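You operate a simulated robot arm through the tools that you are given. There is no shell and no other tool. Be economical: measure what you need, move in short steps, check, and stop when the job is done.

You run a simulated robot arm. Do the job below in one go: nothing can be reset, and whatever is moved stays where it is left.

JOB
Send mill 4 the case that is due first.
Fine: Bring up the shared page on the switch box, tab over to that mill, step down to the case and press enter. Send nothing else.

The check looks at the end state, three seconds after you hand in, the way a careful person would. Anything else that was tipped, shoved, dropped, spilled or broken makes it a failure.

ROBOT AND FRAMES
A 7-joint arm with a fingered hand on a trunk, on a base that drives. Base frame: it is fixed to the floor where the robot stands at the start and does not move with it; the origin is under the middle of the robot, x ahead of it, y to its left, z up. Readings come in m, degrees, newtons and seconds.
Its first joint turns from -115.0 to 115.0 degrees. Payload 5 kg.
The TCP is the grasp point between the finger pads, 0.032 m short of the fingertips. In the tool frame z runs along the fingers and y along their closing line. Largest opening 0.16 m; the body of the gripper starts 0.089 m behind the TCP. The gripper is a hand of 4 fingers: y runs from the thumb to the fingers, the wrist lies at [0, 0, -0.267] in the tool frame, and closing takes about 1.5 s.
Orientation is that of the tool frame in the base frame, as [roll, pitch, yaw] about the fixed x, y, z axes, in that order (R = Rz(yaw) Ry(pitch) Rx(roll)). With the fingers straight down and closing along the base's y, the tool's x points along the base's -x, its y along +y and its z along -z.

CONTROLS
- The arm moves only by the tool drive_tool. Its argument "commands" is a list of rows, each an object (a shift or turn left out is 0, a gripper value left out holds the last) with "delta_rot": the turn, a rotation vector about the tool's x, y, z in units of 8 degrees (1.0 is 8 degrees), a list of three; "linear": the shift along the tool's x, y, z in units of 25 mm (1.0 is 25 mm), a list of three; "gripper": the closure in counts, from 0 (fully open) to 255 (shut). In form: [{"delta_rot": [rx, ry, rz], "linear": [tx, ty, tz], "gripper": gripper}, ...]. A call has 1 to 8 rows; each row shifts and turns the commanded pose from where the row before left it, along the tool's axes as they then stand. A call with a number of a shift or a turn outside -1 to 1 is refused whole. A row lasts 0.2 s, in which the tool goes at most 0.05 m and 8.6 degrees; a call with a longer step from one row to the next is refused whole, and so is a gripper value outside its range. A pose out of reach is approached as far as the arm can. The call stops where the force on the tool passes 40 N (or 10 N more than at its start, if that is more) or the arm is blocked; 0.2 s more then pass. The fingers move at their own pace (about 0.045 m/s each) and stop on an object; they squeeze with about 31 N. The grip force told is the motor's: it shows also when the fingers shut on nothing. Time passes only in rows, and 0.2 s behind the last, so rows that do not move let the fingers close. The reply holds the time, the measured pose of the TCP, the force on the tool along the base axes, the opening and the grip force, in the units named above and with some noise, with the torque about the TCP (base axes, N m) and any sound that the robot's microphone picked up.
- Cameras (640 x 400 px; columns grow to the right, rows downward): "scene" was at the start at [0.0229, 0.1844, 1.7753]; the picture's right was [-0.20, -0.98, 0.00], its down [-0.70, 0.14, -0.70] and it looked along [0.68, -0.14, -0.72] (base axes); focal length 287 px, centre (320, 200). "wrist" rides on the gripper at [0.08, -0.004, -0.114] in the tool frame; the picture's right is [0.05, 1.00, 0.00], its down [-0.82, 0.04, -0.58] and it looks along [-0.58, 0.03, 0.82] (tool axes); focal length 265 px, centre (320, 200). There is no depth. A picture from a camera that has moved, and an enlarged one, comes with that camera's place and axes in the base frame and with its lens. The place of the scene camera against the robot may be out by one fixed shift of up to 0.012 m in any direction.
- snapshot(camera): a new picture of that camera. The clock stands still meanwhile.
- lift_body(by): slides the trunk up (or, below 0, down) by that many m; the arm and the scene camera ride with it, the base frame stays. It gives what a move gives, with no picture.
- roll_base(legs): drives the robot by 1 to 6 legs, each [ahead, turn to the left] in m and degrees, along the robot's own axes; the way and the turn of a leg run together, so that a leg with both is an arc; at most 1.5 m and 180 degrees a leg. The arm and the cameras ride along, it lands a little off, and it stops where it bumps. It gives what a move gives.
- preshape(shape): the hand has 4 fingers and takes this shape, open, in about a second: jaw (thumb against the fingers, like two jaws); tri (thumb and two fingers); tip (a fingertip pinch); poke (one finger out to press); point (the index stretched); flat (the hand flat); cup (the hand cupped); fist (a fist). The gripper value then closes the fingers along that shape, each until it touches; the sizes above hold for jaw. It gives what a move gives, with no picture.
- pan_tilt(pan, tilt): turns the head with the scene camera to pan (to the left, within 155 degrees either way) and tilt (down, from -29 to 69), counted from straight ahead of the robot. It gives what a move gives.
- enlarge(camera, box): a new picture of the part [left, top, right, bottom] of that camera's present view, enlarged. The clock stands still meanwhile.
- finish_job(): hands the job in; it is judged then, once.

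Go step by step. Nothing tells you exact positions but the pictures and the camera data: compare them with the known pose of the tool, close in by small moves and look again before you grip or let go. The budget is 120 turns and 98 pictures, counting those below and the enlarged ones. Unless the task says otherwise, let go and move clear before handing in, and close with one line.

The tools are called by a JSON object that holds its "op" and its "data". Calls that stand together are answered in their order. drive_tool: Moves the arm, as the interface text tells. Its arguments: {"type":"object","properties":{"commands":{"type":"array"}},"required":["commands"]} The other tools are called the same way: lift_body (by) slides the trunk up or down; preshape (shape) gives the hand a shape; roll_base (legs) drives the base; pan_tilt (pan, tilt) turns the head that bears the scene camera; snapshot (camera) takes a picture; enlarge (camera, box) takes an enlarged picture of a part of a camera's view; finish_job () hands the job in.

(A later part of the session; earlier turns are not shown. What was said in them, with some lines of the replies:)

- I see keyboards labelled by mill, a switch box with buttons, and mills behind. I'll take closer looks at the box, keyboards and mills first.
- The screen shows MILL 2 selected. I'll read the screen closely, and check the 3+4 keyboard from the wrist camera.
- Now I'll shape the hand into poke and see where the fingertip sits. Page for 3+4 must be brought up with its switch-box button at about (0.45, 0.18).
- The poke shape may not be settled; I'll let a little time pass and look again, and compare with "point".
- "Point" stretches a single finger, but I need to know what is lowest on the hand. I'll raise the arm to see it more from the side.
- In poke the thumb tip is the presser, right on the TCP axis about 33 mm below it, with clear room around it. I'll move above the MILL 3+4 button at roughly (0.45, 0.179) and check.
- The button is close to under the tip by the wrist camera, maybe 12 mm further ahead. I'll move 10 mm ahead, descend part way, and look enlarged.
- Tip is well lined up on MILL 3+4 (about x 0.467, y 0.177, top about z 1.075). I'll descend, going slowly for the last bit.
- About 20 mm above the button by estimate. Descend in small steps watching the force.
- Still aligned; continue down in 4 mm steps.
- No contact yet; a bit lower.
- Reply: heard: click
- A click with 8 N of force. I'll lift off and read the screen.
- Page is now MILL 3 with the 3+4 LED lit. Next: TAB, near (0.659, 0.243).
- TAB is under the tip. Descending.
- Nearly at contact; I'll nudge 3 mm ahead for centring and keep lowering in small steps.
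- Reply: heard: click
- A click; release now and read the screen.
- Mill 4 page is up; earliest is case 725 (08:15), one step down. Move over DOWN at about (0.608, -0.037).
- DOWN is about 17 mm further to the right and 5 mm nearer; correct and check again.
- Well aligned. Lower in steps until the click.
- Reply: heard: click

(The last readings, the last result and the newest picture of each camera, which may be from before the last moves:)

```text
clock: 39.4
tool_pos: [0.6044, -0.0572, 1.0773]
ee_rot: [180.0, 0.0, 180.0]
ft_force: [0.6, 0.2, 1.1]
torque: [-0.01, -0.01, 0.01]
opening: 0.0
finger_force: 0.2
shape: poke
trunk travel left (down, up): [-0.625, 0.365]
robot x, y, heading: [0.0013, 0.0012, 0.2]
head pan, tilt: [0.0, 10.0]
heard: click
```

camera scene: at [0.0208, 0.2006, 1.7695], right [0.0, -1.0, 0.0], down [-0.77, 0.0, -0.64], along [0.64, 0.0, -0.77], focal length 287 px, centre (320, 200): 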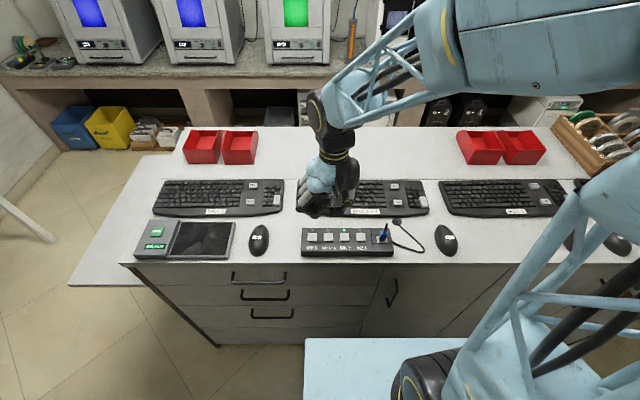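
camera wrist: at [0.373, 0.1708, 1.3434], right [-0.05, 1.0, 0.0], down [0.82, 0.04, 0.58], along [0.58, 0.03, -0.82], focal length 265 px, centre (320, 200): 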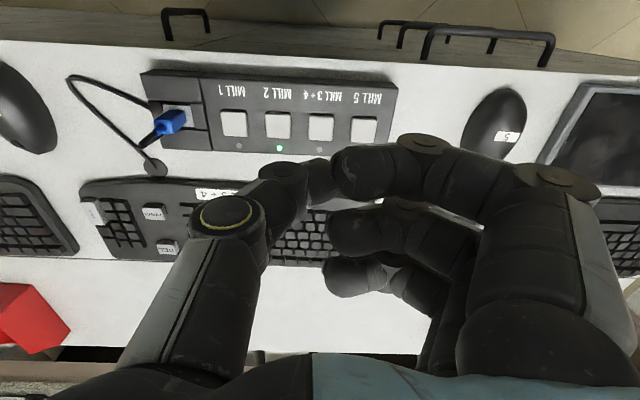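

Click. Lift off and read the screen.

{"op": "drive_tool", "data": {"commands": [{"linear": [0, 0, -0.6]}, {"linear": [0, 0, -1]}, {"linear": [0, 0, -1]}, {}]}}

{"op": "enlarge", "data": {"camera": "scene", "box": [270, 85, 450, 175]}}

{"op": "snapshot", "data": {"camera": "wrist"}}

```text
clock: 40.4
tool_pos: [0.604, -0.0574, 1.1438]
ee_rot: [179.9, 0.1, 180.0]
ft_force: [0.6, 0.3, -0.2]
torque: [0.03, 0.04, -0.03]
opening: 0.0
finger_force: 0.1
shape: poke
trunk travel left (down, up): [-0.625, 0.365]
robot x, y, heading: [0.0007, -0.0009, 0.0]
head pan, tilt: [0.0, 10.0]
```

```text
3.56 times, centred on (360, 130) of scene
camera zoom: at [0.037, 0.2004, 1.8313], right [0.0, -1.0, 0.0], down [-0.17, 0.0, -0.98], along [0.98, 0.0, -0.17], focal length 1019 px, centre (178, 449)
```

zoom: 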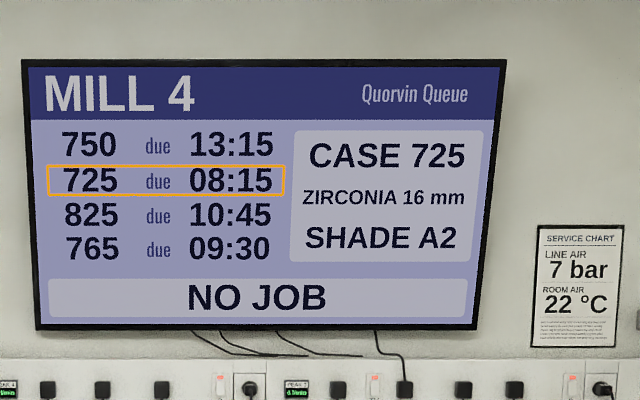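

```text
62 pictures are left
camera wrist: at [0.5241, -0.0634, 1.2549], right [-0.05, 1.0, 0.0], down [0.82, 0.04, 0.58], along [0.58, 0.03, -0.82], focal length 265 px, centre (320, 200)
```

wrist: 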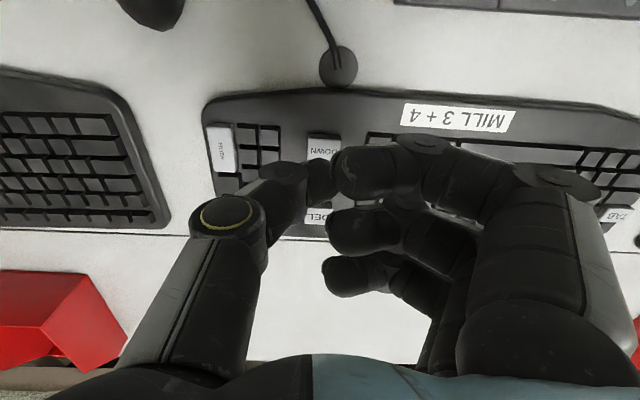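

Case 725 is highlighted. Next ENTER, about 79 mm to the right and 5 mm ahead of DOWN.

{"op": "drive_tool", "data": {"commands": [{"linear": [-0.05, -0.79, 0]}, {"linear": [-0.05, -0.79, 0]}, {"linear": [-0.05, -0.79, 0]}, {"linear": [-0.05, -0.79, 0]}, {"linear": [0, 0, 0.6]}, {"linear": [0, 0, 0.6]}, {}]}}

{"op": "enlarge", "data": {"camera": "wrist", "box": [220, 90, 420, 215]}}

```text
clock: 42.0
tool_pos: [0.6111, -0.1358, 1.1118]
ee_rot: [179.9, 0.0, 179.9]
ft_force: [0.4, -0.4, -0.2]
torque: [-0.02, -0.01, 0.02]
opening: 0.0001
finger_force: 0.2
shape: poke
trunk travel left (down, up): [-0.625, 0.365]
robot x, y, heading: [0.0017, -0.0003, 0.1]
head pan, tilt: [0.0, 10.0]
```

```text
3.20 times, centred on (320, 152) of wrist
camera zoom: at [0.5294, -0.1413, 1.2242], right [-0.05, 1.0, 0.0], down [0.82, 0.04, 0.58], along [0.58, 0.03, -0.82], focal length 849 px, centre (320, 352)
```

zoom: 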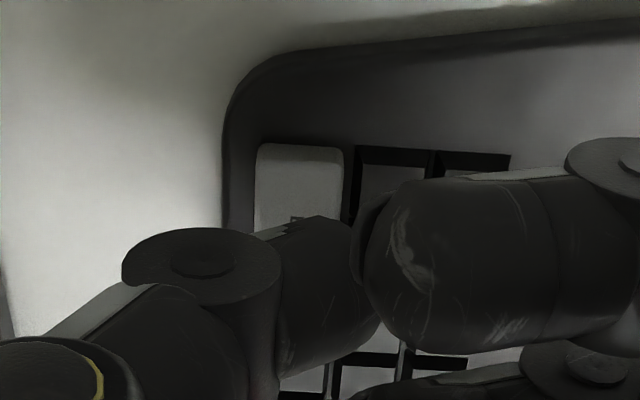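

ENTER is slightly right of the tip; shift 8 mm to the right and 4 mm nearer, then check.

{"op": "drive_tool", "data": {"commands": [{"linear": [0.18, -0.32, 0]}, {"linear": [0, 0, 0.3]}, {}]}}

{"op": "enlarge", "data": {"camera": "wrist", "box": [220, 90, 420, 215]}}

```text
clock: 42.8
tool_pos: [0.6052, -0.1452, 1.1049]
ee_rot: [-179.9, 0.0, 180.0]
ft_force: [0.2, -0.8, -0.5]
torque: [-0.03, 0.01, -0.03]
opening: 0.0
finger_force: 0.0
shape: poke
trunk travel left (down, up): [-0.625, 0.365]
robot x, y, heading: [-0.0022, 0.0037, -0.1]
head pan, tilt: [0.0, 10.0]
```

```text
3.20 times, centred on (320, 152) of wrist
camera zoom: at [0.5243, -0.1493, 1.217], right [-0.05, 1.0, 0.0], down [0.82, 0.04, 0.58], along [0.58, 0.03, -0.82], focal length 849 px, centre (320, 352)
```

zoom: 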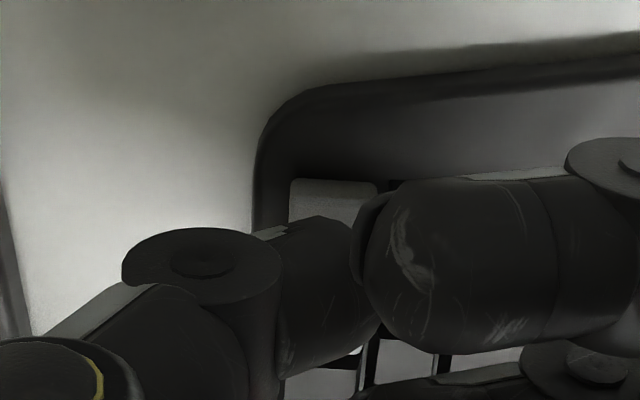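

Centred. Lower in steps.

{"op": "drive_tool", "data": {"commands": [{"linear": [0, 0, 0.3]}, {"linear": [0, 0, 0.25]}, {"linear": [0, 0, 0.15]}]}}

{"op": "drive_tool", "data": {"commands": [{"linear": [0, 0, 0.08]}, {"linear": [0, 0, 0.06]}]}}

```text
clock: 43.6
tool_pos: [0.6047, -0.145, 1.0859]
ee_rot: [-180.0, 0.1, 179.9]
ft_force: [0.0, 1.2, -0.3]
torque: [0.02, -0.02, 0.0]
opening: 0.0002
finger_force: 0.1
shape: poke
trunk travel left (down, up): [-0.625, 0.365]
robot x, y, heading: [-0.002, 0.0013, 0.3]
head pan, tilt: [0.0, 10.0]
```

```text
clock: 44.2
tool_pos: [0.6053, -0.1448, 1.0833]
ee_rot: [-180.0, 0.0, 179.9]
ft_force: [0.1, 0.0, -0.2]
torque: [0.04, -0.05, 0.0]
opening: 0.0
finger_force: 0.2
shape: poke
trunk travel left (down, up): [-0.625, 0.365]
robot x, y, heading: [0.0021, -0.0006, 0.1]
head pan, tilt: [0.0, 10.0]
```

{"op": "drive_tool", "data": {"commands": [{"linear": [0, 0, 0.08]}, {"linear": [0, 0, 0.06]}]}}

```text
clock: 44.8
tool_pos: [0.6041, -0.1444, 1.0803]
ee_rot: [180.0, 0.0, -179.9]
ft_force: [-0.4, 0.6, 0.0]
torque: [-0.04, 0.01, 0.02]
opening: 0.0
finger_force: 0.0
shape: poke
trunk travel left (down, up): [-0.625, 0.365]
robot x, y, heading: [0.004, -0.0028, 0.2]
head pan, tilt: [0.0, 10.0]
```

{"op": "drive_tool", "data": {"commands": [{"linear": [0, 0, 0.06]}, {"linear": [0, 0, 0.06]}]}}

```text
clock: 45.4
tool_pos: [0.6042, -0.1449, 1.0788]
ee_rot: [-180.0, 0.0, 180.0]
ft_force: [-0.2, -0.7, 2.0]
torque: [-0.01, 0.0, 0.0]
opening: 0.0001
finger_force: 0.0
shape: poke
trunk travel left (down, up): [-0.625, 0.365]
robot x, y, heading: [-0.0019, 0.0017, 0.0]
head pan, tilt: [0.0, 10.0]
heard: click
```

Click. Lift clear and read the screen and the bench.

{"op": "drive_tool", "data": {"commands": [{"linear": [0, 0, -0.6]}, {"linear": [0, 0, -1]}, {"linear": [0, 0, -1]}, {"linear": [0, 0, -1]}, {"linear": [0, 0, -1]}, {"linear": [0, 0, -1]}, {"linear": [0, 0, -1]}, {}]}}

{"op": "enlarge", "data": {"camera": "scene", "box": [270, 85, 450, 175]}}

{"op": "snapshot", "data": {"camera": "wrist"}}

```text
clock: 47.2
tool_pos: [0.6066, -0.1436, 1.2426]
ee_rot: [180.0, 0.1, -180.0]
ft_force: [0.7, -0.3, 0.3]
torque: [0.04, 0.01, 0.01]
opening: 0.0
finger_force: 0.0
shape: poke
trunk travel left (down, up): [-0.625, 0.365]
robot x, y, heading: [0.0012, -0.0016, 0.0]
head pan, tilt: [0.0, 10.0]
```

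```text
3.56 times, centred on (360, 130) of scene
camera zoom: at [0.037, 0.2003, 1.8313], right [0.0, -1.0, 0.0], down [-0.17, 0.0, -0.98], along [0.98, 0.0, -0.17], focal length 1019 px, centre (178, 449)
```

zoom: 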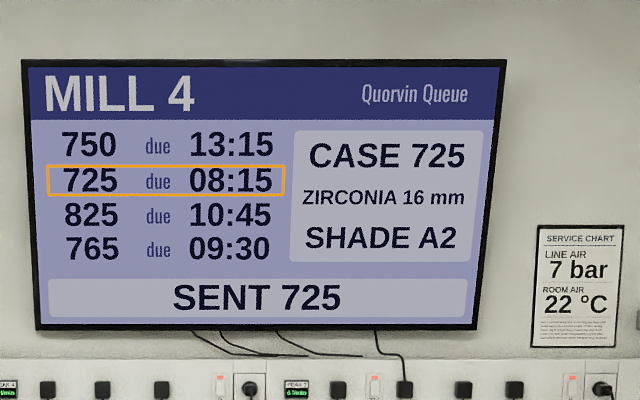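

```text
58 pictures are left
camera wrist: at [0.5259, -0.1481, 1.3549], right [-0.05, 1.0, 0.0], down [0.82, 0.04, 0.58], along [0.58, 0.03, -0.82], focal length 265 px, centre (320, 200)
```

wrist: 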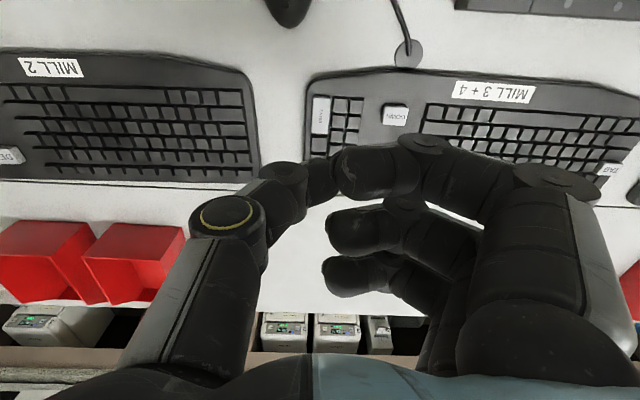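

The screen reads MILL 4, SENT 725 (due 08:15). The arm is clear and everything is undisturbed, so I'm handing in.

{"op": "finish_job", "data": {}}

```text
The job is handed in.
```

I sent case 725, due first at 08:15, to mill 4. The screen confirmed "SENT 725", and nothing else was sent or disturbed.
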